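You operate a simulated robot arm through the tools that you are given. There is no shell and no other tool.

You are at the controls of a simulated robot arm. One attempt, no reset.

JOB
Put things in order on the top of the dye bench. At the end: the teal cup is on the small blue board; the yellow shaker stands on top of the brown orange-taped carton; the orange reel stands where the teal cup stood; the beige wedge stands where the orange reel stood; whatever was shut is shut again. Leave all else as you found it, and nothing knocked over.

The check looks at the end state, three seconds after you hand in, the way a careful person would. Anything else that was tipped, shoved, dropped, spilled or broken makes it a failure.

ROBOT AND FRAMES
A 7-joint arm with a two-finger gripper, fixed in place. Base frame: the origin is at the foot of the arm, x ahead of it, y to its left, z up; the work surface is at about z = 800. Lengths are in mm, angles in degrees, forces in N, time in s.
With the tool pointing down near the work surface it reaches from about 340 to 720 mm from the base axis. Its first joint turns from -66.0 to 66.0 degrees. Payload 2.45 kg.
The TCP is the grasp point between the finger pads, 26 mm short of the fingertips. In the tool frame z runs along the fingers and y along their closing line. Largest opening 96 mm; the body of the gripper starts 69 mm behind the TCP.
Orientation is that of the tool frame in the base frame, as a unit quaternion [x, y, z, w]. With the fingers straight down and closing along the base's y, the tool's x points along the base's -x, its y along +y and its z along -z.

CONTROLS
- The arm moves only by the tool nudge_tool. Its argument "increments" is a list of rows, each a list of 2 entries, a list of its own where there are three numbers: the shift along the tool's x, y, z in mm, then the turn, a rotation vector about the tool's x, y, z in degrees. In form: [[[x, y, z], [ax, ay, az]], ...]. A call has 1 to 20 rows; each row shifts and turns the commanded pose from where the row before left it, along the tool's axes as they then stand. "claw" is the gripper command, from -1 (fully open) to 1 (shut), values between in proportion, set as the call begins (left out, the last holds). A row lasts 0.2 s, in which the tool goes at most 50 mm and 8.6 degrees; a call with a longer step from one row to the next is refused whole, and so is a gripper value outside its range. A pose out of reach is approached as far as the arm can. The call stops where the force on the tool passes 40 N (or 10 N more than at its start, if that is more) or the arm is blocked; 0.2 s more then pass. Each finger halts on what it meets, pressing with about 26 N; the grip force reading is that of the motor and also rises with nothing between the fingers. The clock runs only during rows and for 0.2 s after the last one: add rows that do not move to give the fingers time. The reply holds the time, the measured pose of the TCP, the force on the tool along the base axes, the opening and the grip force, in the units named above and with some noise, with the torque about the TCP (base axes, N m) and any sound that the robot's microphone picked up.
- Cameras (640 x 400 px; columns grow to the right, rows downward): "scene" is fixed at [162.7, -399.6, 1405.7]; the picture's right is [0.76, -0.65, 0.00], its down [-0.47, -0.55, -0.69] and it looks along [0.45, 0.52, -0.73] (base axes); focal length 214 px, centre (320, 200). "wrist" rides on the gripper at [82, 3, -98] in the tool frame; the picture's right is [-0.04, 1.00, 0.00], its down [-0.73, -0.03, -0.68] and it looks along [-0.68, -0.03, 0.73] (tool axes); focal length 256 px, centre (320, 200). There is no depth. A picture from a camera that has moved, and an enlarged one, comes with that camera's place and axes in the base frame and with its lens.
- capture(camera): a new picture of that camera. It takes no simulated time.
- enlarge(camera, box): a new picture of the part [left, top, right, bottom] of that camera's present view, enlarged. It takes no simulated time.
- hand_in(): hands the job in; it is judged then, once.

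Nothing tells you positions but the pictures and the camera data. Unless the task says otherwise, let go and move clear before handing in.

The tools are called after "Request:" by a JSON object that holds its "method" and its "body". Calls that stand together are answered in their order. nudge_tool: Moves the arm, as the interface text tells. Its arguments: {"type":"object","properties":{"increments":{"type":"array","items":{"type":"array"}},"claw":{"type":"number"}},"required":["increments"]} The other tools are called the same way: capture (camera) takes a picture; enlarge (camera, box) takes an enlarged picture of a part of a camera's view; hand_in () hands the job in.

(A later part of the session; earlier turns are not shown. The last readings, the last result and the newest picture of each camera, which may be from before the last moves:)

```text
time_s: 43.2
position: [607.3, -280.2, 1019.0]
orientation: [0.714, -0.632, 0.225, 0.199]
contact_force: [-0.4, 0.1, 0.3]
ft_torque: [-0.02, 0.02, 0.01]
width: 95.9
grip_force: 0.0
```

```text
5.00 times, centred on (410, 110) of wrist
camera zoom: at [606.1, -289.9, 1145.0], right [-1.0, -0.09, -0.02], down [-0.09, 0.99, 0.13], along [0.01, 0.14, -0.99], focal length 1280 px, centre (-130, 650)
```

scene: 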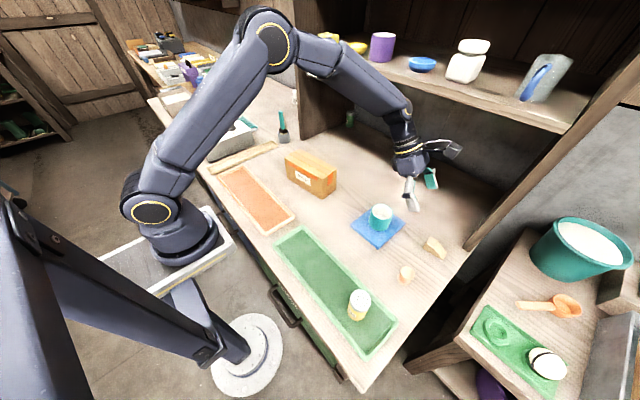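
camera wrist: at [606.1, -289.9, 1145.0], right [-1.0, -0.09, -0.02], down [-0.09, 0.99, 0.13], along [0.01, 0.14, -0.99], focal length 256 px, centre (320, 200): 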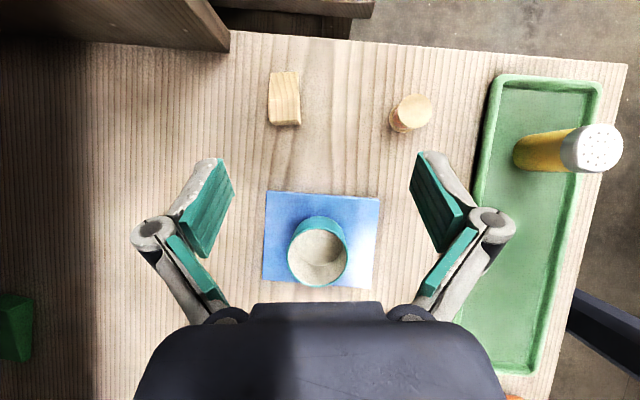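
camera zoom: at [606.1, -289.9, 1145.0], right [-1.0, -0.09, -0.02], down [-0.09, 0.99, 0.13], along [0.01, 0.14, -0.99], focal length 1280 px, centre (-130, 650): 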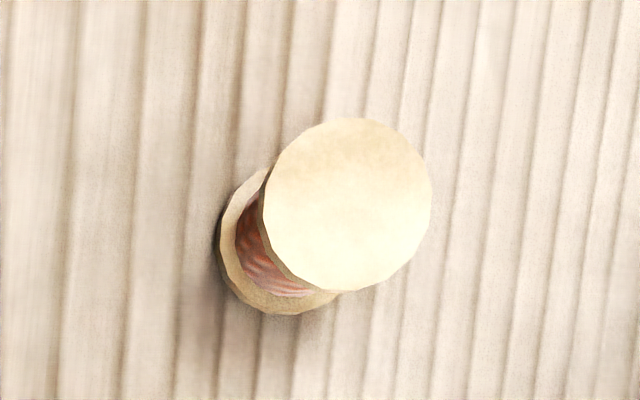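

The wedge position agrees within about 2 mm. I'll move to the pre-grasp point, 90 mm back along the tool axis.

Request:
{"method": "nudge_tool", "body": {"increments": [[[-9.46, -9.56, 21.04], [0, 0, 0]], [[-9.46, -9.56, 21.04], [0, 0, 0]], [[-9.46, -9.56, 21.04], [0, 0, 0]], [[-9.46, -9.56, 21.04], [0, 0, 0]], [[-9.46, -9.56, 21.04], [0, 0, 0]], [[0, 0, 0], [0, 0, 0]], [[0, 0, 0], [0, 0, 0]]]}}

Request:
{"method": "capture", "body": {"camera": "wrist"}}

Request:
{"method": "enlarge", "body": {"camera": "scene", "box": [350, 120, 510, 280]}}

```text
time_s: 44.8
position: [657.9, -295.4, 906.8]
orientation: [0.714, -0.633, 0.224, 0.2]
contact_force: [-0.2, -0.8, 0.1]
ft_torque: [0.01, 0.02, -0.02]
width: 96.2
grip_force: 0.0
```

```text
taken
camera wrist: at [655.7, -305.5, 1031.7], right [-1.0, -0.09, -0.02], down [-0.09, 0.99, 0.14], along [0.01, 0.14, -0.99], focal length 256 px, centre (320, 200)
```

wrist: 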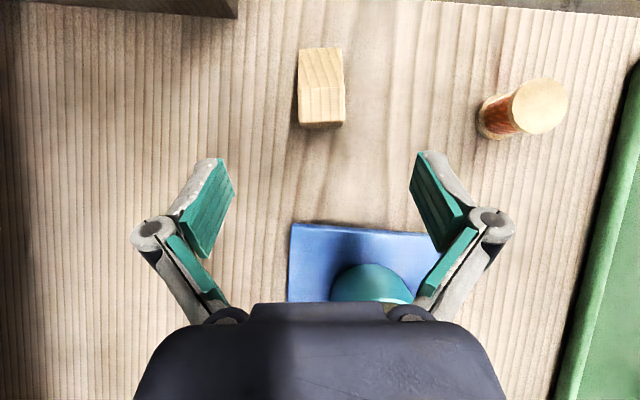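

```text
2.50 times, centred on (430, 200) of scene
camera zoom: at [162.7, -399.6, 1405.7], right [0.76, -0.65, 0.0], down [-0.47, -0.55, -0.69], along [0.45, 0.52, -0.73], focal length 536 px, centre (45, 200)
```

zoom: 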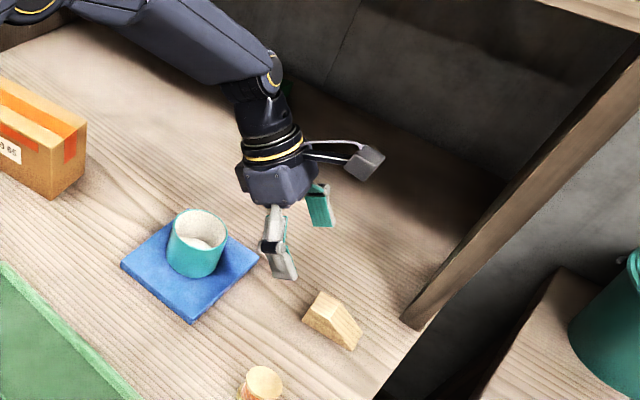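

Tracking is accurate and the wedge is centred between the fingers. I'll advance along the tool axis.

Request:
{"method": "nudge_tool", "body": {"increments": [[[0, 0, 15], [0, 0, 0]], [[0, 0, 20], [0, 0, 0]], [[0, 0, 15], [0, 0, 0]], [[0, 0, 10], [0, 0, 0]], [[0, 0, 0], [0, 0, 0]]]}}

Request:
{"method": "capture", "body": {"camera": "wrist"}}

Request:
{"method": "enlarge", "body": {"camera": "scene", "box": [360, 170, 480, 290]}}

```text
time_s: 46.0
position: [661.9, -329.1, 857.1]
orientation: [0.714, -0.632, 0.226, 0.199]
contact_force: [-0.4, -0.5, 0.1]
ft_torque: [-0.02, 0.01, 0.0]
width: 96.1
grip_force: 0.0
```

```text
taken
camera wrist: at [660.2, -339.6, 982.3], right [-1.0, -0.09, -0.02], down [-0.09, 0.99, 0.14], along [0.01, 0.14, -0.99], focal length 256 px, centre (320, 200)
```

wrist: 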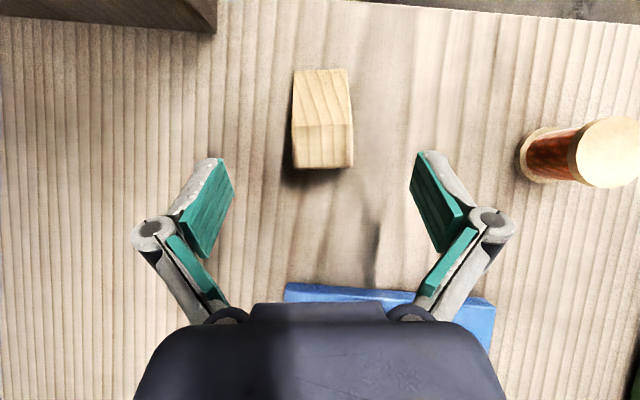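

```text
3.33 times, centred on (420, 230) of scene
camera zoom: at [162.7, -399.6, 1405.7], right [0.76, -0.65, 0.0], down [-0.47, -0.55, -0.69], along [0.45, 0.52, -0.73], focal length 715 px, centre (-13, 100)
```

zoom: 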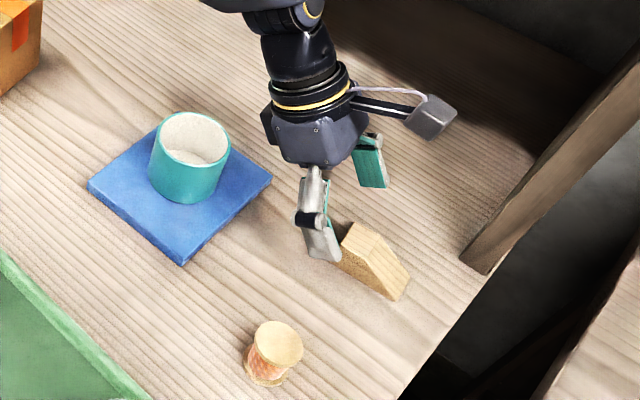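

Request:
{"method": "nudge_tool", "body": {"increments": [[[0, 0, 12], [0, 0, 0]], [[0, 0, 10], [0, 0, 0]], [[0, 0, 5], [0, 0, 0]], [[0, 0, 2], [0, 0, 0]], [[0, 0, 0], [0, 0, 0]], [[0, 0, 0], [0, 0, 0]]]}}

Request:
{"method": "capture", "body": {"camera": "wrist"}}

Request:
{"method": "enlarge", "body": {"camera": "scene", "box": [380, 210, 460, 290]}}

```text
time_s: 47.4
position: [663.7, -346.2, 833.4]
orientation: [0.715, -0.631, 0.225, 0.199]
contact_force: [-0.1, 0.1, -0.3]
ft_torque: [-0.04, 0.0, -0.01]
width: 95.8
grip_force: 0.0
```

```text
taken
camera wrist: at [662.5, -355.7, 958.6], right [-1.0, -0.09, -0.02], down [-0.09, 0.99, 0.14], along [0.01, 0.14, -0.99], focal length 256 px, centre (320, 200)
```

wrist: 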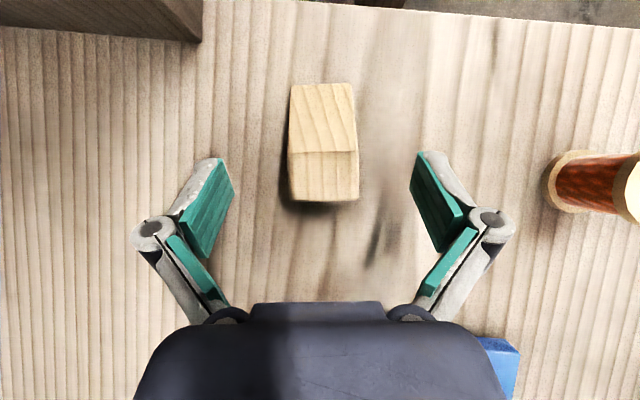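

```text
5.00 times, centred on (420, 250) of scene
camera zoom: at [162.7, -399.6, 1405.7], right [0.76, -0.65, 0.0], down [-0.47, -0.55, -0.69], along [0.45, 0.52, -0.73], focal length 1072 px, centre (-180, -50)
```

zoom: 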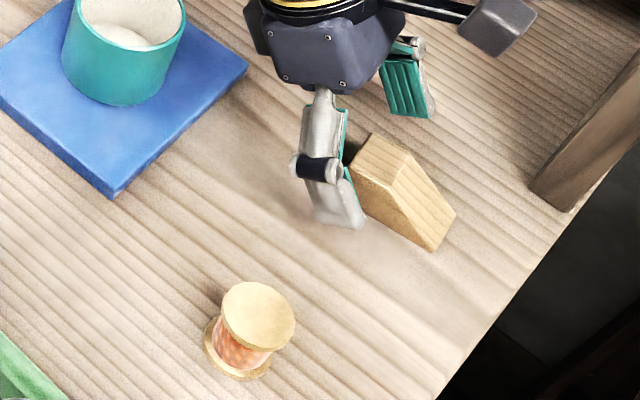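

The tips straddle the tall part of the wedge. I'll shift 7 mm along its length for a fuller grip, then close.

Request:
{"method": "nudge_tool", "body": {"increments": [[[3, 0, 2.1], [0, 0, 0]], [[2.7, 0, 1.9], [0, 0, 0]], [[0, 0, 0], [0, 0, 0]], [[0, 0, 0], [0, 0, 0]]]}}

Request:
{"method": "nudge_tool", "body": {"increments": [[[0, 0, 0], [0, 0, 0]], [[0, 0, 0], [0, 0, 0]], [[0, 0, 0], [0, 0, 0]], [[0, 0, 0], [0, 0, 0]], [[0, 0, 0], [0, 0, 0]], [[0, 0, 0], [0, 0, 0]], [[0, 0, 0], [0, 0, 0]]], "claw": 1}}

Request:
{"method": "capture", "body": {"camera": "wrist"}}

Request:
{"method": "enlarge", "body": {"camera": "scene", "box": [380, 210, 460, 290]}}

```text
time_s: 48.4
position: [665.1, -353.2, 833.3]
orientation: [0.714, -0.632, 0.226, 0.2]
contact_force: [-0.8, -0.1, -0.1]
ft_torque: [-0.02, 0.02, -0.01]
width: 95.9
grip_force: 0.0
```

```text
time_s: 50.0
position: [664.0, -351.2, 833.3]
orientation: [0.714, -0.632, 0.226, 0.199]
contact_force: [0.1, 0.0, 1.0]
ft_torque: [0.01, 0.02, -0.03]
width: 34.8
grip_force: 25.5
```

```text
taken
camera wrist: at [663.2, -362.6, 958.6], right [-1.0, -0.09, -0.02], down [-0.09, 0.99, 0.14], along [0.01, 0.14, -0.99], focal length 256 px, centre (320, 200)
```

wrist: 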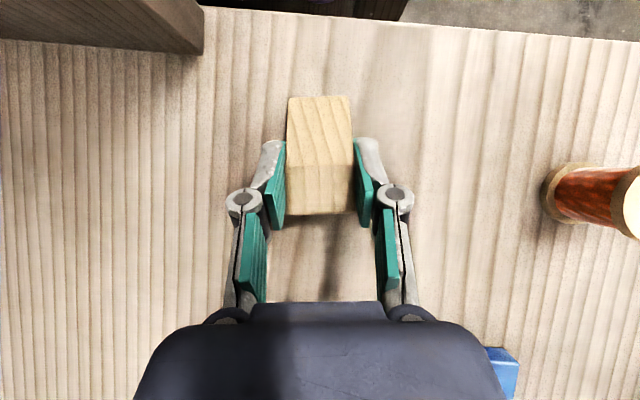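

```text
5.00 times, centred on (420, 250) of scene
camera zoom: at [162.7, -399.5, 1405.7], right [0.76, -0.65, 0.0], down [-0.47, -0.55, -0.69], along [0.45, 0.52, -0.73], focal length 1072 px, centre (-180, -50)
```

zoom: 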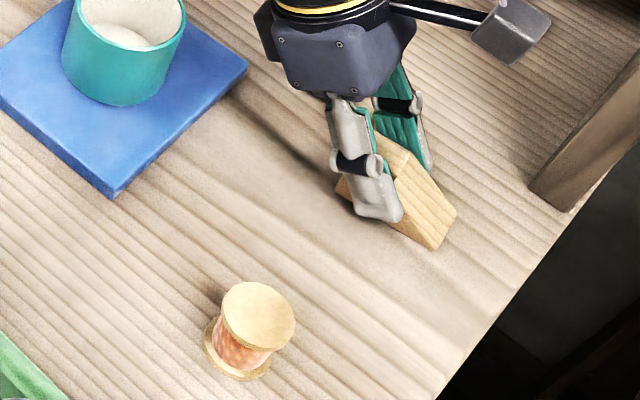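

The wedge is held at 34.8 mm, its true thickness. I'll keep this lean so it stays level, lift it straight up, then bring it inward and upward.

Request:
{"method": "nudge_tool", "body": {"increments": [[[2.87, 0, -4.1], [0, 0, 0]], [[5.74, 0, -8.19], [0, 0, 0]], [[8.6, 0, -12.3], [0, 0, 0]], [[8.6, 0, -12.3], [0, 0, 0]], [[8.6, 0, -12.3], [0, 0, 0]], [[0, 0, 0], [0, 0, 0]]]}}

Request:
{"method": "capture", "body": {"camera": "wrist"}}

Request:
{"method": "enlarge", "body": {"camera": "scene", "box": [360, 180, 480, 280]}}

```text
time_s: 51.4
position: [664.7, -353.5, 893.7]
orientation: [0.714, -0.632, 0.225, 0.199]
contact_force: [0.6, -0.3, -0.4]
ft_torque: [-0.04, 0.0, 0.02]
width: 34.8
grip_force: 25.9
```

```text
taken
camera wrist: at [662.9, -362.6, 1019.4], right [-1.0, -0.09, -0.02], down [-0.09, 0.99, 0.14], along [0.01, 0.14, -0.99], focal length 256 px, centre (320, 200)
```

wrist: 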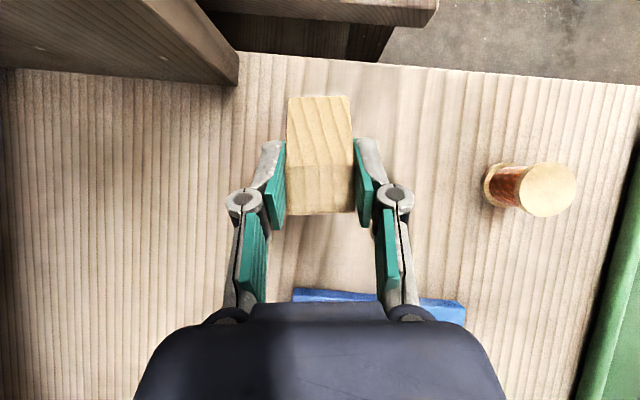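

```text
4.00 times, centred on (420, 230) of scene
camera zoom: at [162.7, -399.6, 1405.7], right [0.76, -0.65, 0.0], down [-0.47, -0.55, -0.69], along [0.45, 0.52, -0.73], focal length 858 px, centre (-80, 80)
```

zoom: 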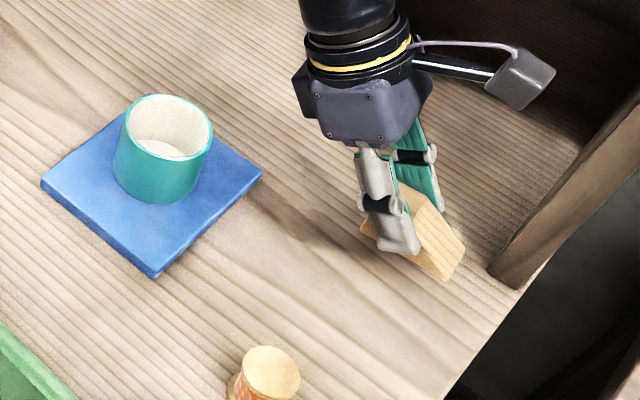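

The wedge is level and firm. I'll go inward and up to clear everything.

Request:
{"method": "nudge_tool", "body": {"increments": [[[-7.67, 9.73, -27.15], [0, 0, 0]], [[-7.67, 9.73, -27.15], [0, 0, 0]], [[-7.67, 9.73, -27.15], [0, 0, 0]], [[-7.67, 9.73, -27.15], [0, 0, 0]], [[-7.67, 9.73, -27.15], [0, 0, 0]], [[-7.67, 9.73, -27.15], [0, 0, 0]], [[0, 0, 0], [0, 0, 0]]]}}

Request:
{"method": "nudge_tool", "body": {"increments": [[[-15, -0.7, -10.5], [0, 0, 0]], [[-29.6, -1.48, -20.7], [0, 0, 0]], [[-29.6, -1.48, -20.7], [0, 0, 0]], [[-29.6, -1.48, -20.7], [0, 0, 0]], [[-29.6, -1.48, -20.7], [0, 0, 0]], [[-29.6, -1.48, -20.7], [0, 0, 0]], [[-29.6, -1.48, -20.7], [0, 0, 0]], [[-29.6, -1.48, -20.7], [0, 0, 0]], [[-15, -0.7, -10.5], [0, 0, 0]], [[0, 0, 0], [0, 0, 0]]]}}

Request:
{"method": "capture", "body": {"camera": "wrist"}}

Request:
{"method": "capture", "body": {"camera": "scene"}}

```text
time_s: 53.0
position: [588.9, -230.7, 999.4]
orientation: [0.714, -0.632, 0.225, 0.2]
contact_force: [0.2, 0.1, -0.3]
ft_torque: [0.0, -0.03, -0.01]
width: 34.8
grip_force: 25.9
```

```text
time_s: 55.2
position: [568.1, 59.3, 1000.0]
orientation: [0.714, -0.632, 0.225, 0.199]
contact_force: [0.6, 0.5, -0.1]
ft_torque: [0.01, -0.01, 0.0]
width: 34.8
grip_force: 25.7
```

```text
taken
camera wrist: at [566.5, 49.0, 1125.5], right [-1.0, -0.09, -0.02], down [-0.09, 0.99, 0.14], along [0.01, 0.14, -0.99], focal length 256 px, centre (320, 200)
```

wrist: 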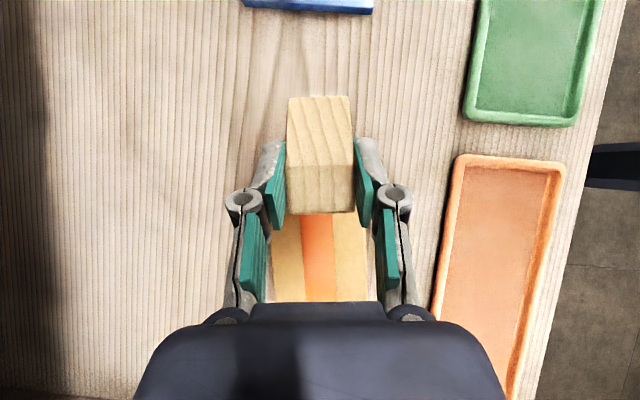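

```text
taken
```

scene: 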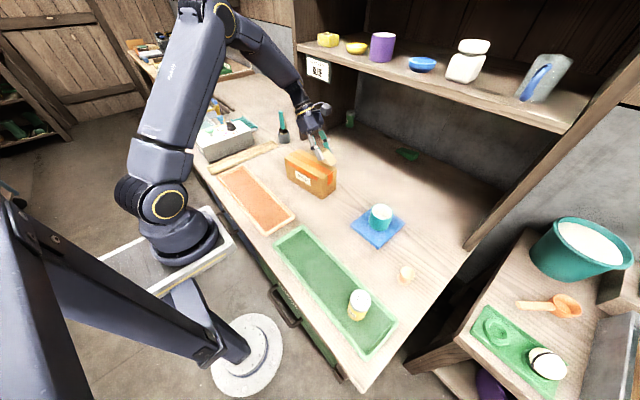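

The carry is clean. I'll continue to above the reel's old place.

Request:
{"method": "nudge_tool", "body": {"increments": [[[-14.75, -0.67, -10.35], [0, 0, 0]], [[-29.5, -1.34, -20.7], [0, 0, 0]], [[-29.5, -1.34, -20.7], [0, 0, 0]], [[-29.5, -1.34, -20.7], [0, 0, 0]], [[-29.5, -1.34, -20.7], [0, 0, 0]], [[-29.5, -1.34, -20.7], [0, 0, 0]], [[-29.5, -1.34, -20.7], [0, 0, 0]], [[-29.5, -1.34, -20.7], [0, 0, 0]], [[-14.75, -0.67, -10.35], [0, 0, 0]], [[0, 0, 0], [0, 0, 0]], [[0, 0, 0], [0, 0, 0]]]}}

Request:
{"method": "capture", "body": {"camera": "wrist"}}

Request:
{"method": "enlarge", "body": {"camera": "scene", "box": [200, 60, 360, 190]}}

```text
time_s: 57.6
position: [534.6, 342.3, 998.9]
orientation: [0.714, -0.632, 0.225, 0.199]
contact_force: [0.4, -0.1, -0.7]
ft_torque: [0.04, -0.03, -0.03]
width: 34.7
grip_force: 26.4
out of reach, approached as far as the arm can: row 9
```

```text
taken
camera wrist: at [533.4, 332.3, 1124.5], right [-1.0, -0.09, -0.02], down [-0.09, 0.99, 0.14], along [0.01, 0.14, -0.99], focal length 256 px, centre (320, 200)
```

wrist: 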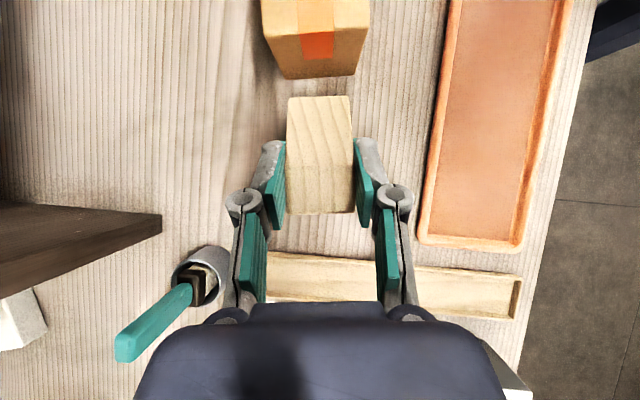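

```text
3.08 times, centred on (280, 125) of scene
camera zoom: at [162.7, -399.5, 1405.7], right [0.76, -0.65, 0.0], down [-0.47, -0.55, -0.69], along [0.45, 0.52, -0.73], focal length 660 px, centre (443, 431)
```

zoom: 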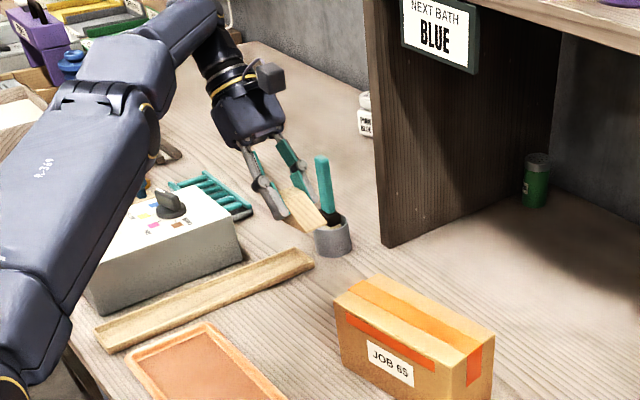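

The arm hit its reach limit at this lean direction. I'll turn the held wedge about the vertical by 20°, so the wrist leans more inward while the wedge stays level.

Request:
{"method": "nudge_tool", "body": {"increments": [[[0, 0, 0], [3.824, 0, -5.461]], [[0, 0, 0], [3.824, 0, -5.461]], [[0, 0, 0], [3.824, 0, -5.461]], [[0, 0, 0], [0, 0, 0]], [[0, 0, 0], [0, 0, 0]]]}}

Request:
{"method": "capture", "body": {"camera": "wrist"}}

```text
time_s: 58.8
position: [536.0, 341.1, 1000.3]
orientation: [0.814, -0.497, 0.257, 0.157]
contact_force: [-0.2, 0.1, 0.1]
ft_torque: [0.01, 0.02, -0.02]
width: 35.0
grip_force: 26.6
```

```text
taken
camera wrist: at [537.4, 331.7, 1125.2], right [-0.9, -0.43, -0.02], down [-0.42, 0.9, 0.14], along [-0.04, 0.13, -0.99], focal length 256 px, centre (320, 200)
```

wrist: 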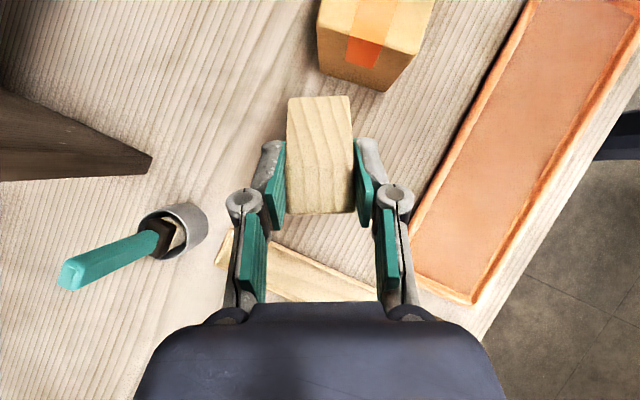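

Now it's within reach with the wedge level. I'll adjust to put the wedge's centre over (545, 330.5) and descend most of the way.

Request:
{"method": "nudge_tool", "body": {"increments": [[[-2.24, -3.2, -1.57], [0, 0, 0]], [[-8.6, 0, 12.3], [0, 0, 0]], [[-14.34, 0, 20.48], [0, 0, 0]], [[-14.34, 0, 20.48], [0, 0, 0]], [[-14.34, 0, 20.48], [0, 0, 0]], [[-14.34, 0, 20.48], [0, 0, 0]], [[-8.6, 0, 12.3], [0, 0, 0]], [[0, 0, 0], [0, 0, 0]], [[0, 0, 0], [0, 0, 0]]]}}

Request:
{"method": "capture", "body": {"camera": "wrist"}}

Request:
{"method": "enlarge", "body": {"camera": "scene", "box": [200, 80, 340, 200]}}

```text
time_s: 60.8
position: [537.2, 346.0, 869.3]
orientation: [0.813, -0.498, 0.257, 0.157]
contact_force: [-0.1, 0.2, 0.0]
ft_torque: [-0.03, 0.01, -0.03]
width: 34.9
grip_force: 25.9
```

```text
taken
camera wrist: at [539.7, 335.0, 994.8], right [-0.9, -0.43, -0.02], down [-0.42, 0.9, 0.14], along [-0.04, 0.13, -0.99], focal length 256 px, centre (320, 200)
```

wrist: 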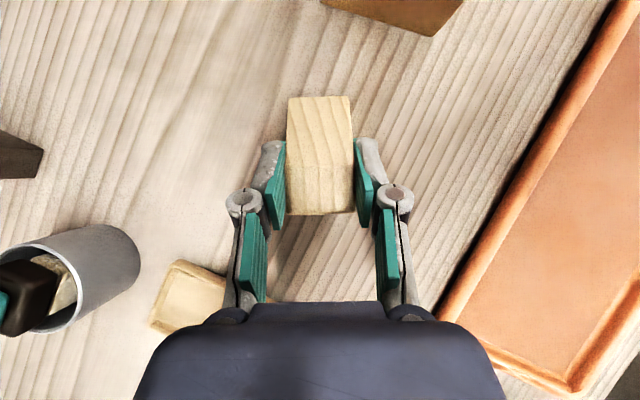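

```text
3.33 times, centred on (270, 140) of scene
camera zoom: at [162.7, -399.6, 1405.7], right [0.76, -0.65, 0.0], down [-0.47, -0.55, -0.69], along [0.45, 0.52, -0.73], focal length 715 px, centre (487, 400)
```

zoom: 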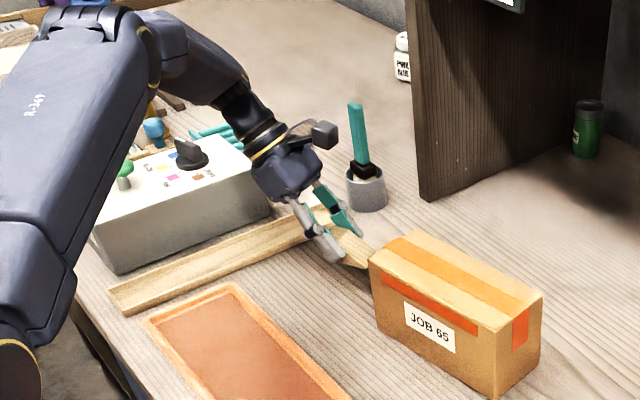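

The wedge is level and about 36 mm above the bench. The arm links pass well above the box, so I'll keep lowering in small steps.

Request:
{"method": "nudge_tool", "body": {"increments": [[[-5.74, 0, 8.19], [0, 0, 0]], [[-5.74, 0, 8.19], [0, 0, 0]], [[-3.44, 0, 4.92], [0, 0, 0]], [[-2.29, 0, 3.28], [0, 0, 0]], [[0, 0, 0], [0, 0, 0]]]}}

Request:
{"method": "capture", "body": {"camera": "wrist"}}

Request:
{"method": "enlarge", "body": {"camera": "scene", "box": [240, 110, 320, 180]}}

```text
time_s: 62.0
position: [538.0, 345.8, 840.3]
orientation: [0.813, -0.498, 0.256, 0.157]
contact_force: [-0.8, 0.0, -0.5]
ft_torque: [0.02, -0.02, -0.01]
width: 34.7
grip_force: 26.6
```

```text
taken
camera wrist: at [539.3, 335.1, 965.0], right [-0.9, -0.43, -0.02], down [-0.42, 0.9, 0.14], along [-0.04, 0.13, -0.99], focal length 256 px, centre (320, 200)
```

wrist: 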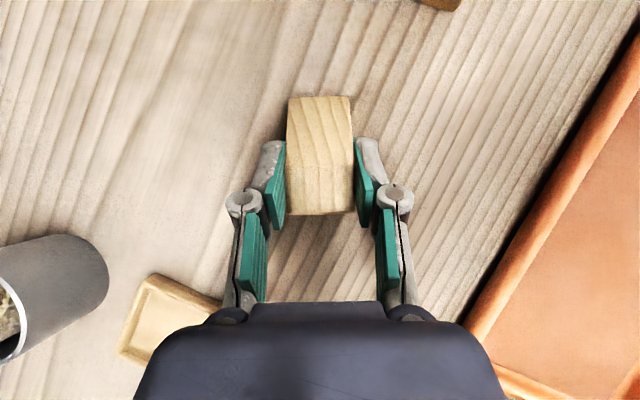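

```text
5.71 times, centred on (280, 145) of scene
camera zoom: at [162.7, -399.6, 1405.7], right [0.76, -0.65, 0.0], down [-0.47, -0.55, -0.69], along [0.45, 0.52, -0.73], focal length 1226 px, centre (549, 514)
```

zoom: 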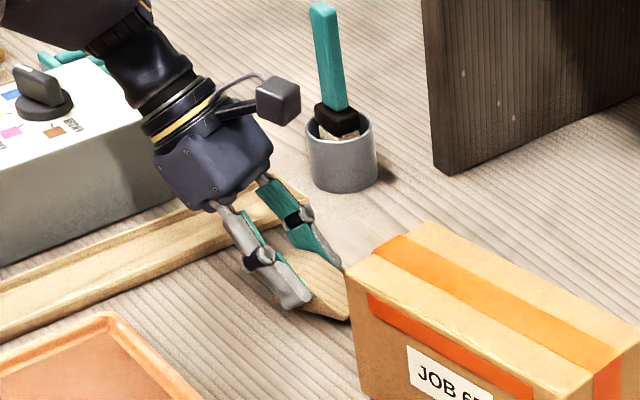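

The image puts the wedge's centre at about (546, 330.5), which is right on target. I'll creep down to contact.

Request:
{"method": "nudge_tool", "body": {"increments": [[[-0.86, 0, 1.23], [0, 0, 0]], [[-0.86, 0, 1.23], [0, 0, 0]], [[-0.86, 0, 1.23], [0, 0, 0]], [[0, 0, 0], [0, 0, 0]]]}}

Request:
{"method": "nudge_tool", "body": {"increments": [[[-0.57, 0, 0.82], [0, 0, 0]], [[0, 0, 0], [0, 0, 0]]]}}

```text
time_s: 63.0
position: [536.7, 344.9, 835.7]
orientation: [0.814, -0.497, 0.257, 0.156]
contact_force: [0.5, 0.1, -0.9]
ft_torque: [0.0, -0.01, 0.0]
width: 34.7
grip_force: 26.1
```

```text
time_s: 63.6
position: [537.3, 344.9, 834.6]
orientation: [0.814, -0.497, 0.256, 0.156]
contact_force: [0.3, -0.2, -0.7]
ft_torque: [0.0, 0.0, 0.0]
width: 35.0
grip_force: 26.0
```

Request:
{"method": "nudge_tool", "body": {"increments": [[[-0.57, 0, 0.82], [0, 0, 0]], [[0, 0, 0], [0, 0, 0]]]}}

Request:
{"method": "nudge_tool", "body": {"increments": [[[-0.4, 0, 0.57], [0, 0, 0]], [[0, 0, 0], [0, 0, 0]]]}}

```text
time_s: 64.2
position: [537.5, 345.7, 833.0]
orientation: [0.814, -0.497, 0.256, 0.156]
contact_force: [0.0, 0.1, 0.1]
ft_torque: [0.0, 0.0, 0.0]
width: 34.8
grip_force: 26.2
```

```text
time_s: 64.8
position: [537.3, 346.7, 834.0]
orientation: [0.814, -0.498, 0.256, 0.157]
contact_force: [-0.8, -0.9, 2.6]
ft_torque: [0.03, 0.04, 0.02]
width: 35.0
grip_force: 25.9
```

Light contact confirmed. I'll release.

Request:
{"method": "nudge_tool", "body": {"increments": [[[0, 0, 0], [0, 0, 0]], [[0, 0, 0], [0, 0, 0]], [[0, 0, 0], [0, 0, 0]], [[0, 0, 0], [0, 0, 0]], [[0, 0, 0], [0, 0, 0]]], "claw": -1}}

Request:
{"method": "capture", "body": {"camera": "wrist"}}

Request:
{"method": "enlarge", "body": {"camera": "scene", "box": [240, 110, 320, 180]}}

```text
time_s: 66.0
position: [537.1, 345.0, 832.2]
orientation: [0.813, -0.499, 0.256, 0.158]
contact_force: [0.1, 0.0, -0.1]
ft_torque: [-0.04, 0.01, 0.0]
width: 96.1
grip_force: 0.1
```

```text
taken
camera wrist: at [539.6, 335.6, 958.2], right [-0.9, -0.43, -0.02], down [-0.42, 0.9, 0.14], along [-0.04, 0.13, -0.99], focal length 256 px, centre (320, 200)
```

wrist: 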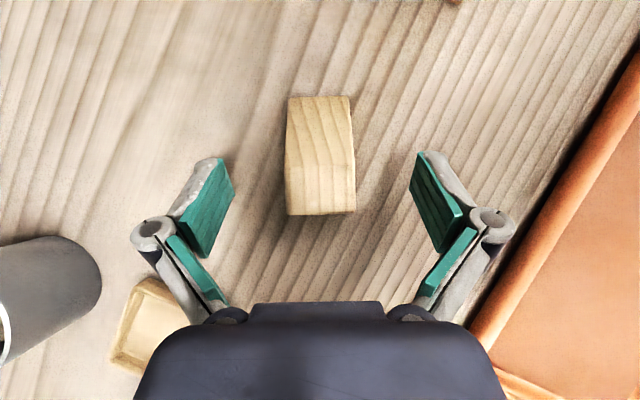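

```text
5.71 times, centred on (280, 145) of scene
camera zoom: at [162.7, -399.6, 1405.7], right [0.76, -0.65, 0.0], down [-0.47, -0.55, -0.69], along [0.45, 0.52, -0.73], focal length 1226 px, centre (549, 514)
```

zoom: 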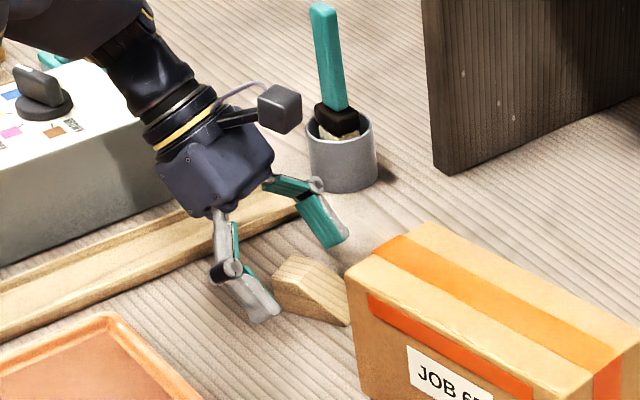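

The wedge stands freely. I'll go straight up, then turn the tool back to vertical.

Request:
{"method": "nudge_tool", "body": {"increments": [[[5.74, 0, -8.19], [0, 0, 0]], [[11.47, 0, -16.38], [0, 0, 0]], [[17.2, 0, -24.6], [0, 0, 0]], [[17.2, 0, -24.6], [0, 0, 0]], [[17.2, 0, -24.6], [0, 0, 0]], [[17.2, 0, -24.6], [0, 0, 0]], [[0, 0, 0], [0, -7, 0]], [[0, 0, 0], [0, -7, 0]], [[0, 0, 0], [0, -7, 0]], [[0, 0, 0], [0, -7, 0]], [[0, 0, 0], [0, -7, 0]], [[0, 0, 0], [0, 0, 0]]]}}

Request:
{"method": "capture", "body": {"camera": "scene"}}

Request:
{"method": "capture", "body": {"camera": "wrist"}}

```text
time_s: 68.6
position: [537.4, 344.8, 983.3]
orientation: [0.852, -0.523, -0.001, 0.0]
contact_force: [0.4, -0.7, -0.3]
ft_torque: [0.0, -0.02, 0.01]
width: 96.2
grip_force: 0.0
```

```text
taken
```

scene: 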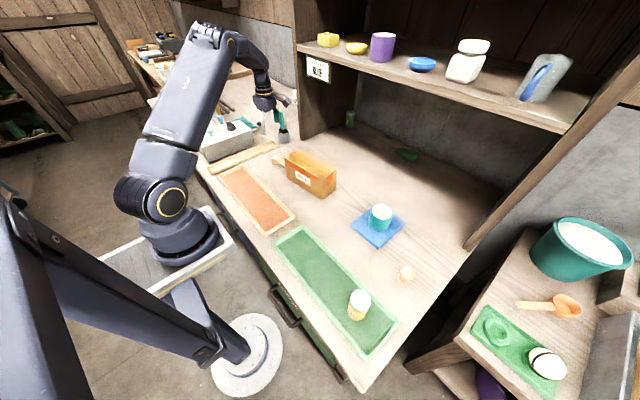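

```text
taken
camera wrist: at [571.7, 272.0, 1079.3], right [-0.91, -0.42, 0.0], down [-0.31, 0.67, 0.68], along [-0.28, 0.62, -0.73], focal length 256 px, centre (320, 200)
```

wrist: 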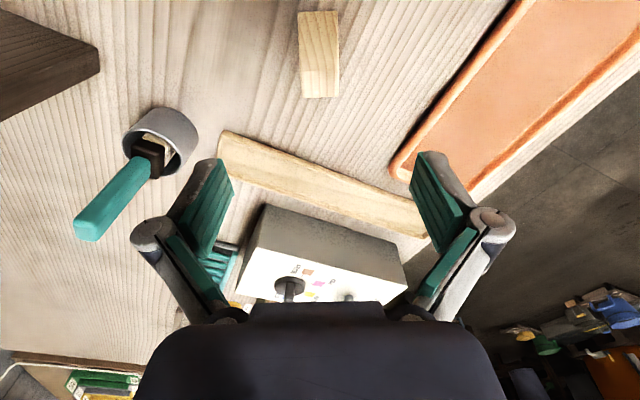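

All placed objects look fine. I'll turn the yaw back to the standard heading and travel high to the shaker.

Request:
{"method": "nudge_tool", "body": {"increments": [[[0, 0, -5], [0, 0, 8.4]], [[0, 0, -5], [0, 0, 8.4]], [[0, 0, -5], [0, 0, 8.4]], [[0, 0, 0], [0, 0, 8.4]], [[0, 0, 0], [0, 0, 8.4]], [[0, 0, 0], [0, 0, 8.4]], [[0, 0, 0], [0, 0, 8.4]], [[0, 0, 0], [0, 0, 8.4]], [[0, 0, 0], [0, 0, 8.4]], [[0, 0, 0], [0, 0, 8.4]], [[0, 0, 0], [0, 0, 8.4]], [[0, 0, 0], [0, 0, 8.4]], [[0, 0, 0], [0, 0, 8.4]], [[0, 0, 0], [0, 0, 7.8]], [[0, 0, 0], [0, 0, 0]]]}}

Request:
{"method": "nudge_tool", "body": {"increments": [[[11, -39.7, 0], [0, 0, 0]], [[11, -39.7, 0], [0, 0, 0]], [[11, -39.7, 0], [0, 0, 0]], [[11, -39.7, 0], [0, 0, 0]], [[11, -39.7, 0], [0, 0, 0]], [[11, -39.7, 0], [0, 0, 0]], [[11, -39.7, 0], [0, 0, 0]], [[11, -39.7, 0], [0, 0, 0]], [[11, -39.7, 0], [0, 0, 0]], [[11, -39.7, 0], [0, 0, 0]], [[11, -39.7, 0], [0, 0, 0]], [[11, -39.7, 0], [0, 0, 0]], [[11, -39.7, 0], [0, 0, 0]], [[11, -39.7, 0], [0, 0, 0]], [[11, -39.7, 0], [0, 0, 0]], [[11, -39.7, 0], [0, 0, 0]], [[0, 0, 0], [0, 0, 0]]]}}

Request:
{"method": "capture", "body": {"camera": "wrist"}}

Request:
{"method": "capture", "body": {"camera": "scene"}}

```text
time_s: 71.8
position: [537.4, 344.9, 997.1]
orientation: [0.001, 1.0, 0.0, 0.001]
contact_force: [-0.5, 1.0, -0.6]
ft_torque: [0.01, 0.04, -0.01]
width: 95.9
grip_force: 0.1
```

```text
time_s: 75.4
position: [361.2, -290.7, 999.4]
orientation: [0.0, 1.0, 0.001, 0.0]
contact_force: [-0.9, -0.2, 0.4]
ft_torque: [0.0, 0.02, 0.01]
width: 95.7
grip_force: 0.0
```

```text
taken
camera wrist: at [280.6, -286.0, 1094.9], right [0.04, 1.0, 0.0], down [0.73, -0.03, 0.68], along [0.68, -0.03, -0.73], focal length 256 px, centre (320, 200)
```

wrist: 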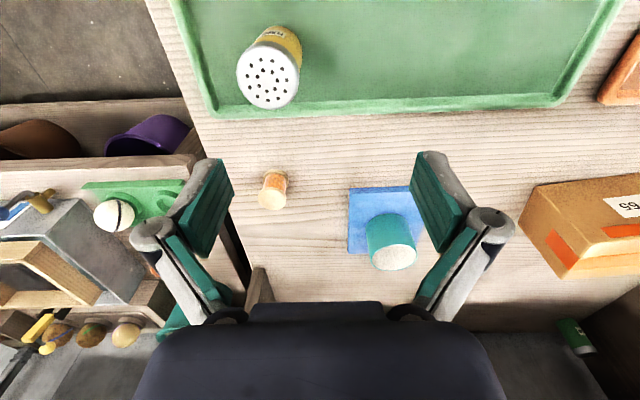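

```text
taken
```

scene: 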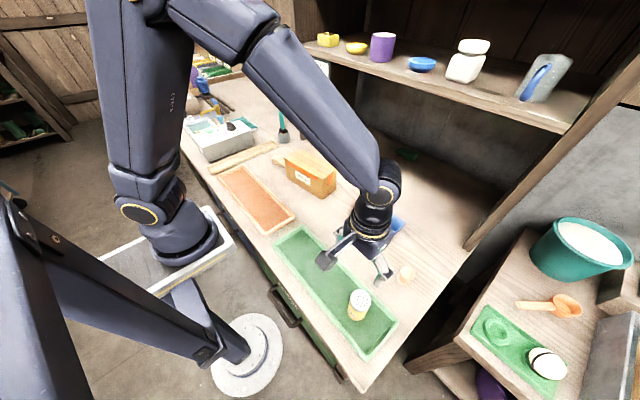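

Request:
{"method": "enlarge", "body": {"camera": "wrist", "box": [200, 10, 340, 130]}}

Request:
{"method": "enlarge", "body": {"camera": "scene", "box": [320, 260, 400, 340]}}

```text
3.33 times, centred on (270, 70) of wrist
camera zoom: at [280.6, -286.0, 1094.9], right [0.04, 1.0, 0.0], down [0.73, -0.03, 0.68], along [0.68, -0.03, -0.73], focal length 853 px, centre (487, 633)
```

zoom: 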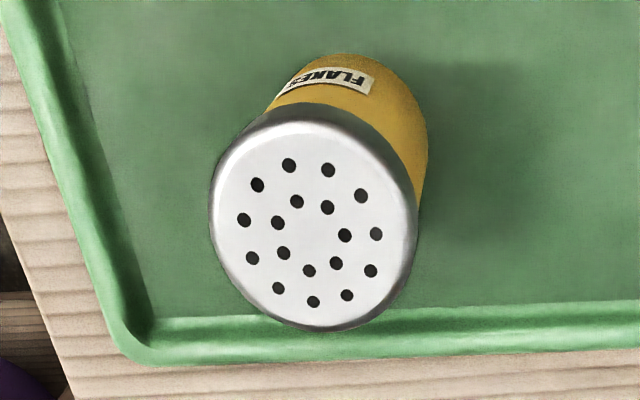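

```text
5.00 times, centred on (360, 300) of scene
camera zoom: at [162.6, -399.6, 1405.7], right [0.76, -0.65, 0.0], down [-0.47, -0.55, -0.69], along [0.45, 0.52, -0.73], focal length 1072 px, centre (120, -300)
```

zoom: 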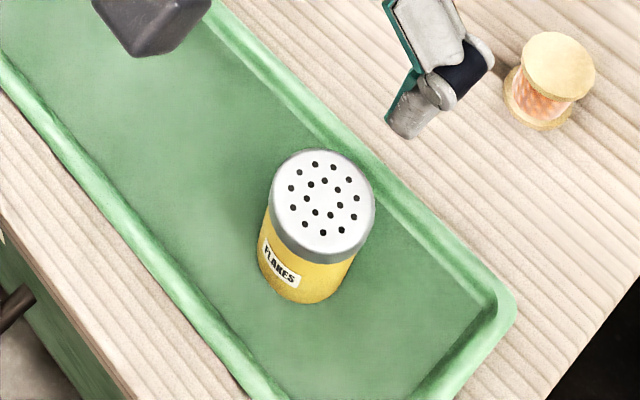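

The shaker stands upright at about (348, -331), with its lid near z 880 and about 49 mm across. I'll hover over it to confirm.

Request:
{"method": "nudge_tool", "body": {"increments": [[[6.7, -20, 0], [0, 0, 0]], [[6.7, -20, 10], [0, 0, 0]], [[0, 0, 20], [0, 0, 0]], [[0, 0, 20], [0, 0, 0]], [[0, 0, 17], [0, 0, 0]], [[0, 0, 0], [0, 0, 0]], [[0, 0, 0], [0, 0, 0]]]}}

Request:
{"method": "capture", "body": {"camera": "wrist"}}

Request:
{"method": "enlarge", "body": {"camera": "scene", "box": [310, 230, 410, 330]}}

```text
time_s: 77.0
position: [348.9, -328.9, 930.4]
orientation: [0.001, 1.0, 0.0, 0.0]
contact_force: [0.7, 0.1, -0.1]
ft_torque: [-0.04, 0.04, -0.01]
width: 95.7
grip_force: 0.0
```

```text
taken
camera wrist: at [267.3, -325.4, 1027.2], right [0.04, 1.0, 0.0], down [0.73, -0.03, 0.68], along [0.68, -0.03, -0.73], focal length 256 px, centre (320, 200)
```

wrist: 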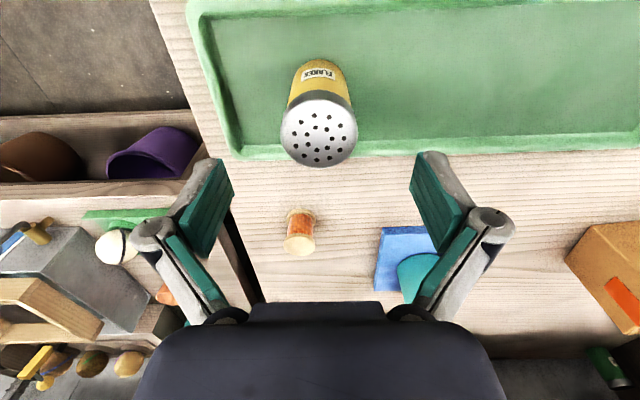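

```text
4.00 times, centred on (360, 280) of scene
camera zoom: at [162.7, -399.6, 1405.7], right [0.76, -0.65, 0.0], down [-0.47, -0.55, -0.69], along [0.45, 0.52, -0.73], focal length 858 px, centre (160, -120)
```

zoom: 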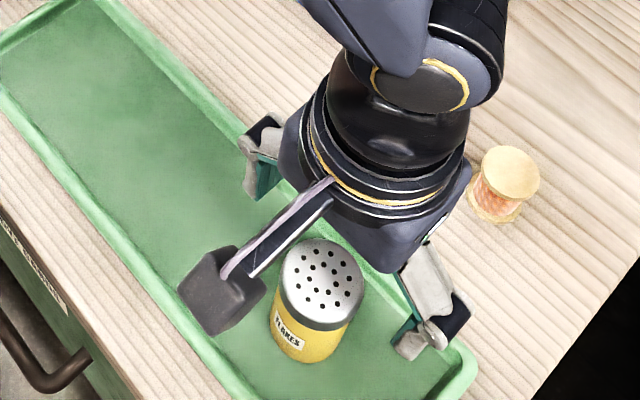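

The shaker's centre is about (346, -330), so I'll shift by 2 mm and descend around its body.

Request:
{"method": "nudge_tool", "body": {"increments": [[[2, 0, 5], [0, 0, 0]], [[0, 0, 18], [0, 0, 0]], [[0, 0, 20], [0, 0, 0]], [[0, 0, 20], [0, 0, 0]], [[0, 0, 15], [0, 0, 0]], [[0, 0, 10], [0, 0, 0]], [[0, 0, 0], [0, 0, 0]]]}}

Request:
{"method": "capture", "body": {"camera": "wrist"}}

Request:
{"method": "enlarge", "body": {"camera": "scene", "box": [310, 250, 410, 350]}}

```text
time_s: 78.6
position: [345.4, -328.9, 843.2]
orientation: [0.0, 1.0, -0.001, 0.0]
contact_force: [-0.1, -0.1, -0.9]
ft_torque: [-0.02, -0.01, 0.0]
width: 96.2
grip_force: 0.1
```

```text
taken
camera wrist: at [265.3, -325.5, 938.9], right [0.04, 1.0, 0.0], down [0.73, -0.03, 0.68], along [0.68, -0.03, -0.73], focal length 256 px, centre (320, 200)
```

wrist: 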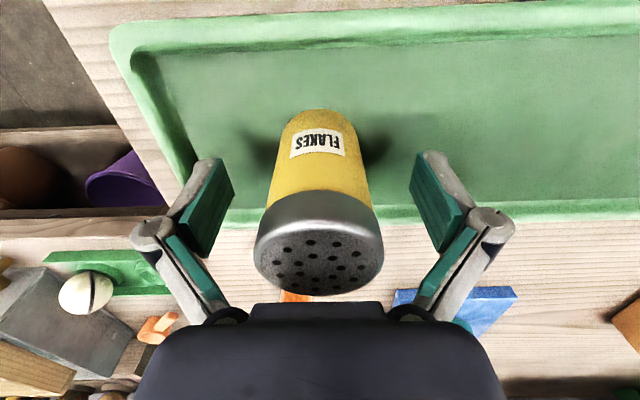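

```text
4.00 times, centred on (360, 300) of scene
camera zoom: at [162.7, -399.6, 1405.7], right [0.76, -0.65, 0.0], down [-0.47, -0.55, -0.69], along [0.45, 0.52, -0.73], focal length 858 px, centre (160, -200)
```

zoom: 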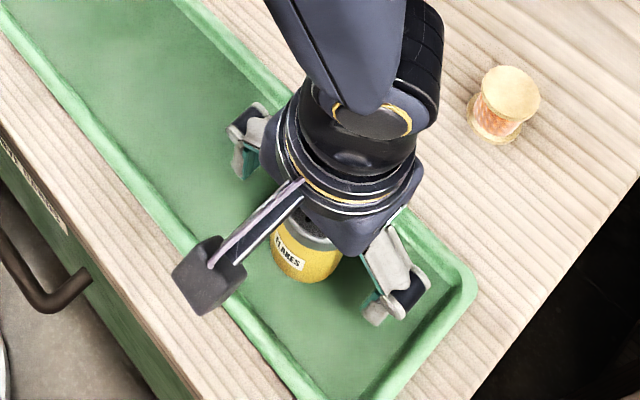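

The shaker is centred. I'll go 4 mm lower and close.

Request:
{"method": "nudge_tool", "body": {"increments": [[[0, 0, 2], [0, 0, 0]], [[0, 0, 2], [0, 0, 0]], [[0, 0, 0], [0, 0, 0]]]}}

Request:
{"method": "nudge_tool", "body": {"increments": [[[0, 0, 0], [0, 0, 0]], [[0, 0, 0], [0, 0, 0]], [[0, 0, 0], [0, 0, 0]], [[0, 0, 0], [0, 0, 0]], [[0, 0, 0], [0, 0, 0]], [[0, 0, 0], [0, 0, 0]]], "claw": 1}}

Request:
{"method": "capture", "body": {"camera": "wrist"}}

```text
time_s: 79.4
position: [344.9, -329.9, 838.6]
orientation: [0.0, 1.0, 0.0, 0.0]
contact_force: [-0.1, -0.4, -1.0]
ft_torque: [0.02, 0.0, 0.03]
width: 96.2
grip_force: 0.1
```

```text
time_s: 80.8
position: [346.6, -329.9, 838.4]
orientation: [0.0, 1.0, 0.0, -0.001]
contact_force: [0.3, 0.5, 2.5]
ft_torque: [0.02, -0.02, 0.0]
width: 45.0
grip_force: 25.8
```

```text
taken
camera wrist: at [265.1, -325.8, 935.2], right [0.04, 1.0, 0.0], down [0.73, -0.03, 0.68], along [0.68, -0.03, -0.73], focal length 256 px, centre (320, 200)
```

wrist: 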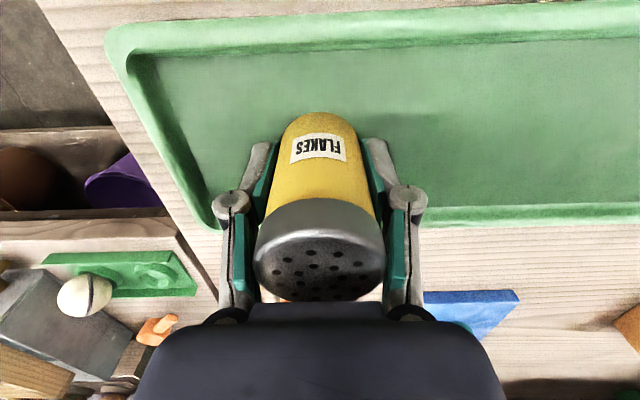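

The shaker is held by its body at 45 mm, just below the lid. I'll lift slowly, then higher.

Request:
{"method": "nudge_tool", "body": {"increments": [[[0, 0, -4], [0, 0, 0]], [[0, 0, -8], [0, 0, 0]], [[0, 0, -15], [0, 0, 0]], [[0, 0, -20], [0, 0, 0]], [[0, 0, -25], [0, 0, 0]], [[0, 0, -25], [0, 0, 0]], [[0, 0, -25], [0, 0, 0]], [[0, 0, -20], [0, 0, 0]], [[0, 0, -10], [0, 0, 0]], [[0, 0, 0], [0, 0, 0]]]}}

Request:
{"method": "nudge_tool", "body": {"increments": [[[-5, 12, 0], [0, 0, 0]], [[-10, 24, 0], [0, 0, 0]], [[-14, 32, 0], [0, 0, 0]], [[-14, 32, 0], [0, 0, 0]], [[-14, 32, 0], [0, 0, 0]], [[-14, 32, 0], [0, 0, 0]], [[-14, 32, 0], [0, 0, 0]], [[-14, 32, 0], [0, 0, 0]], [[-14, 32, 0], [0, 0, 0]], [[-14, 32, 0], [0, 0, 0]], [[-14, 32, 0], [0, 0, 0]], [[-14, 32, 0], [0, 0, 0]], [[-10, 24, 0], [0, 0, 0]], [[-5, 12, 0], [0, 0, 0]], [[0, 0, 0], [0, 0, 0]], [[0, 0, 0], [0, 0, 0]]]}}

Request:
{"method": "capture", "body": {"camera": "wrist"}}

Request:
{"method": "capture", "body": {"camera": "scene"}}

```text
time_s: 83.0
position: [346.5, -329.7, 991.3]
orientation: [0.0, 1.0, 0.0, -0.001]
contact_force: [0.3, -0.6, -0.8]
ft_torque: [0.01, -0.01, 0.01]
width: 45.0
grip_force: 26.5
```

```text
time_s: 86.4
position: [515.7, 62.7, 992.3]
orientation: [0.001, 1.0, 0.0, 0.0]
contact_force: [-0.1, 0.0, -1.2]
ft_torque: [-0.02, -0.03, -0.01]
width: 44.8
grip_force: 25.6
```

```text
taken
camera wrist: at [434.0, 66.2, 1087.6], right [0.04, 1.0, 0.0], down [0.73, -0.03, 0.68], along [0.68, -0.03, -0.73], focal length 256 px, centre (320, 200)
```

wrist: 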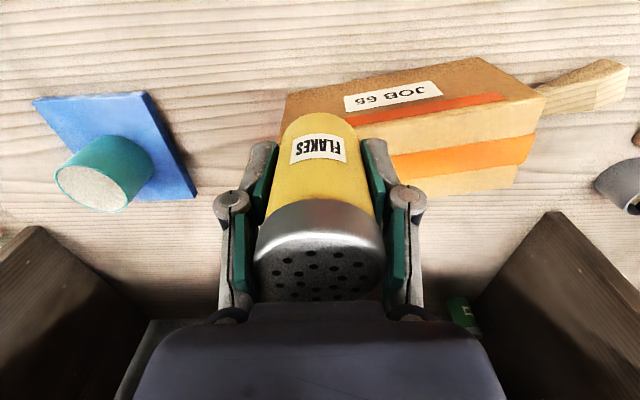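

```text
taken
```

scene: 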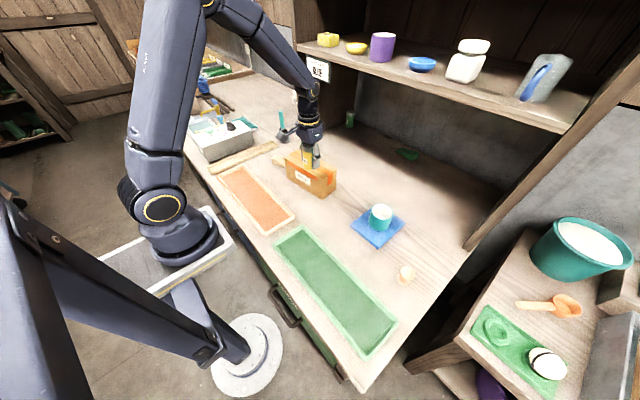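

The shaker is upright and secure. The carton's top is centred near (565.5, 129) at about z 908. I'll move over that point.

Request:
{"method": "nudge_tool", "body": {"increments": [[[-8, 10, 0], [0, 0, 0]], [[-16, 21, 0], [0, 0, 0]], [[-16, 21, 0], [0, 0, 0]], [[-8, 11, 0], [0, 0, 0]], [[-2, 3, 0], [0, 0, 0]], [[0, 0, 0], [0, 0, 0]], [[0, 0, 0], [0, 0, 0]]]}}

Request:
{"method": "capture", "body": {"camera": "wrist"}}

Request:
{"method": "enlarge", "body": {"camera": "scene", "box": [260, 110, 360, 200]}}

```text
time_s: 88.0
position: [565.7, 127.7, 992.1]
orientation: [0.0, 1.0, 0.0, -0.001]
contact_force: [0.5, 0.1, 0.4]
ft_torque: [0.01, 0.03, 0.0]
width: 44.8
grip_force: 26.2
```

```text
taken
camera wrist: at [484.1, 132.5, 1087.4], right [0.04, 1.0, 0.0], down [0.73, -0.03, 0.68], along [0.68, -0.03, -0.73], focal length 256 px, centre (320, 200)
```

wrist: 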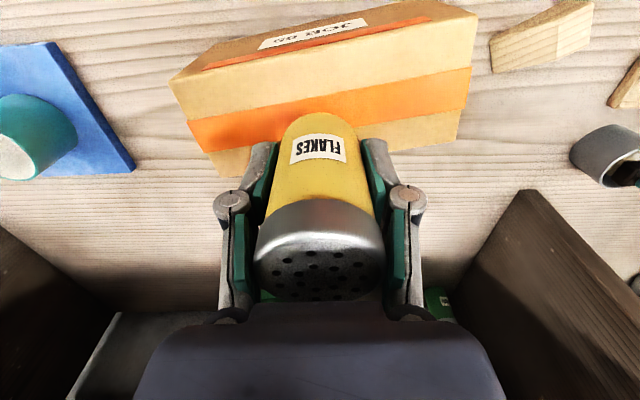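

```text
4.44 times, centred on (310, 155) of scene
camera zoom: at [162.7, -399.5, 1405.7], right [0.76, -0.65, 0.0], down [-0.47, -0.55, -0.69], along [0.45, 0.52, -0.73], focal length 953 px, centre (364, 400)
```

zoom: 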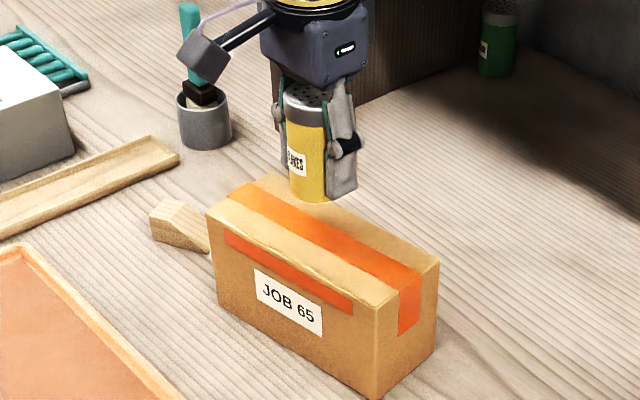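

The shaker is over the middle of the carton's top. I'll descend 40 mm, then creep.

Request:
{"method": "nudge_tool", "body": {"increments": [[[0, 0, 8], [0, 0, 0]], [[0, 0, 12], [0, 0, 0]], [[0, 0, 8], [0, 0, 0]], [[0, 0, 5], [0, 0, 0]], [[0, 0, 3], [0, 0, 0]], [[0, 0, 0], [0, 0, 0]]]}}

Request:
{"method": "enlarge", "body": {"camera": "scene", "box": [260, 110, 360, 200]}}

Request:
{"method": "capture", "body": {"camera": "wrist"}}

```text
time_s: 89.4
position: [565.8, 128.7, 953.6]
orientation: [0.001, 1.0, 0.0, 0.0]
contact_force: [0.5, -0.8, -0.8]
ft_torque: [0.01, -0.02, -0.03]
width: 44.7
grip_force: 26.3
```

```text
4.44 times, centred on (310, 155) of scene
camera zoom: at [162.7, -399.6, 1405.7], right [0.76, -0.65, 0.0], down [-0.47, -0.55, -0.69], along [0.45, 0.52, -0.73], focal length 953 px, centre (364, 400)
```

zoom: 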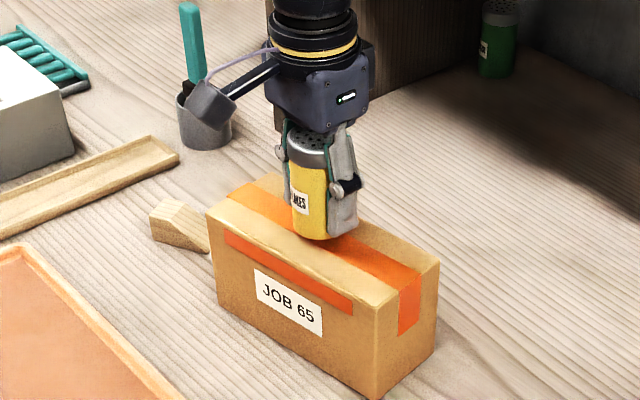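

```text
taken
camera wrist: at [484.4, 132.3, 1051.1], right [0.04, 1.0, 0.0], down [0.73, -0.03, 0.68], along [0.68, -0.03, -0.73], focal length 256 px, centre (320, 200)
```

wrist: 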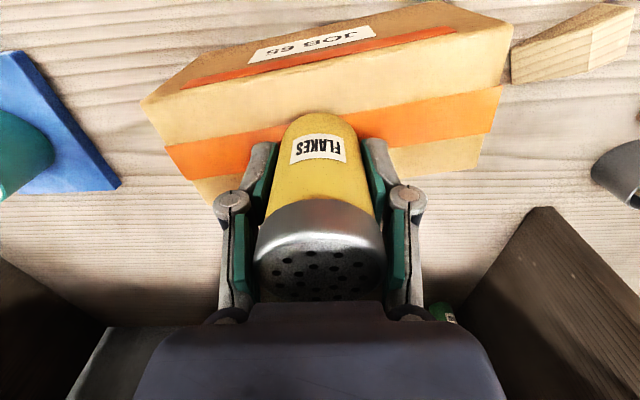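

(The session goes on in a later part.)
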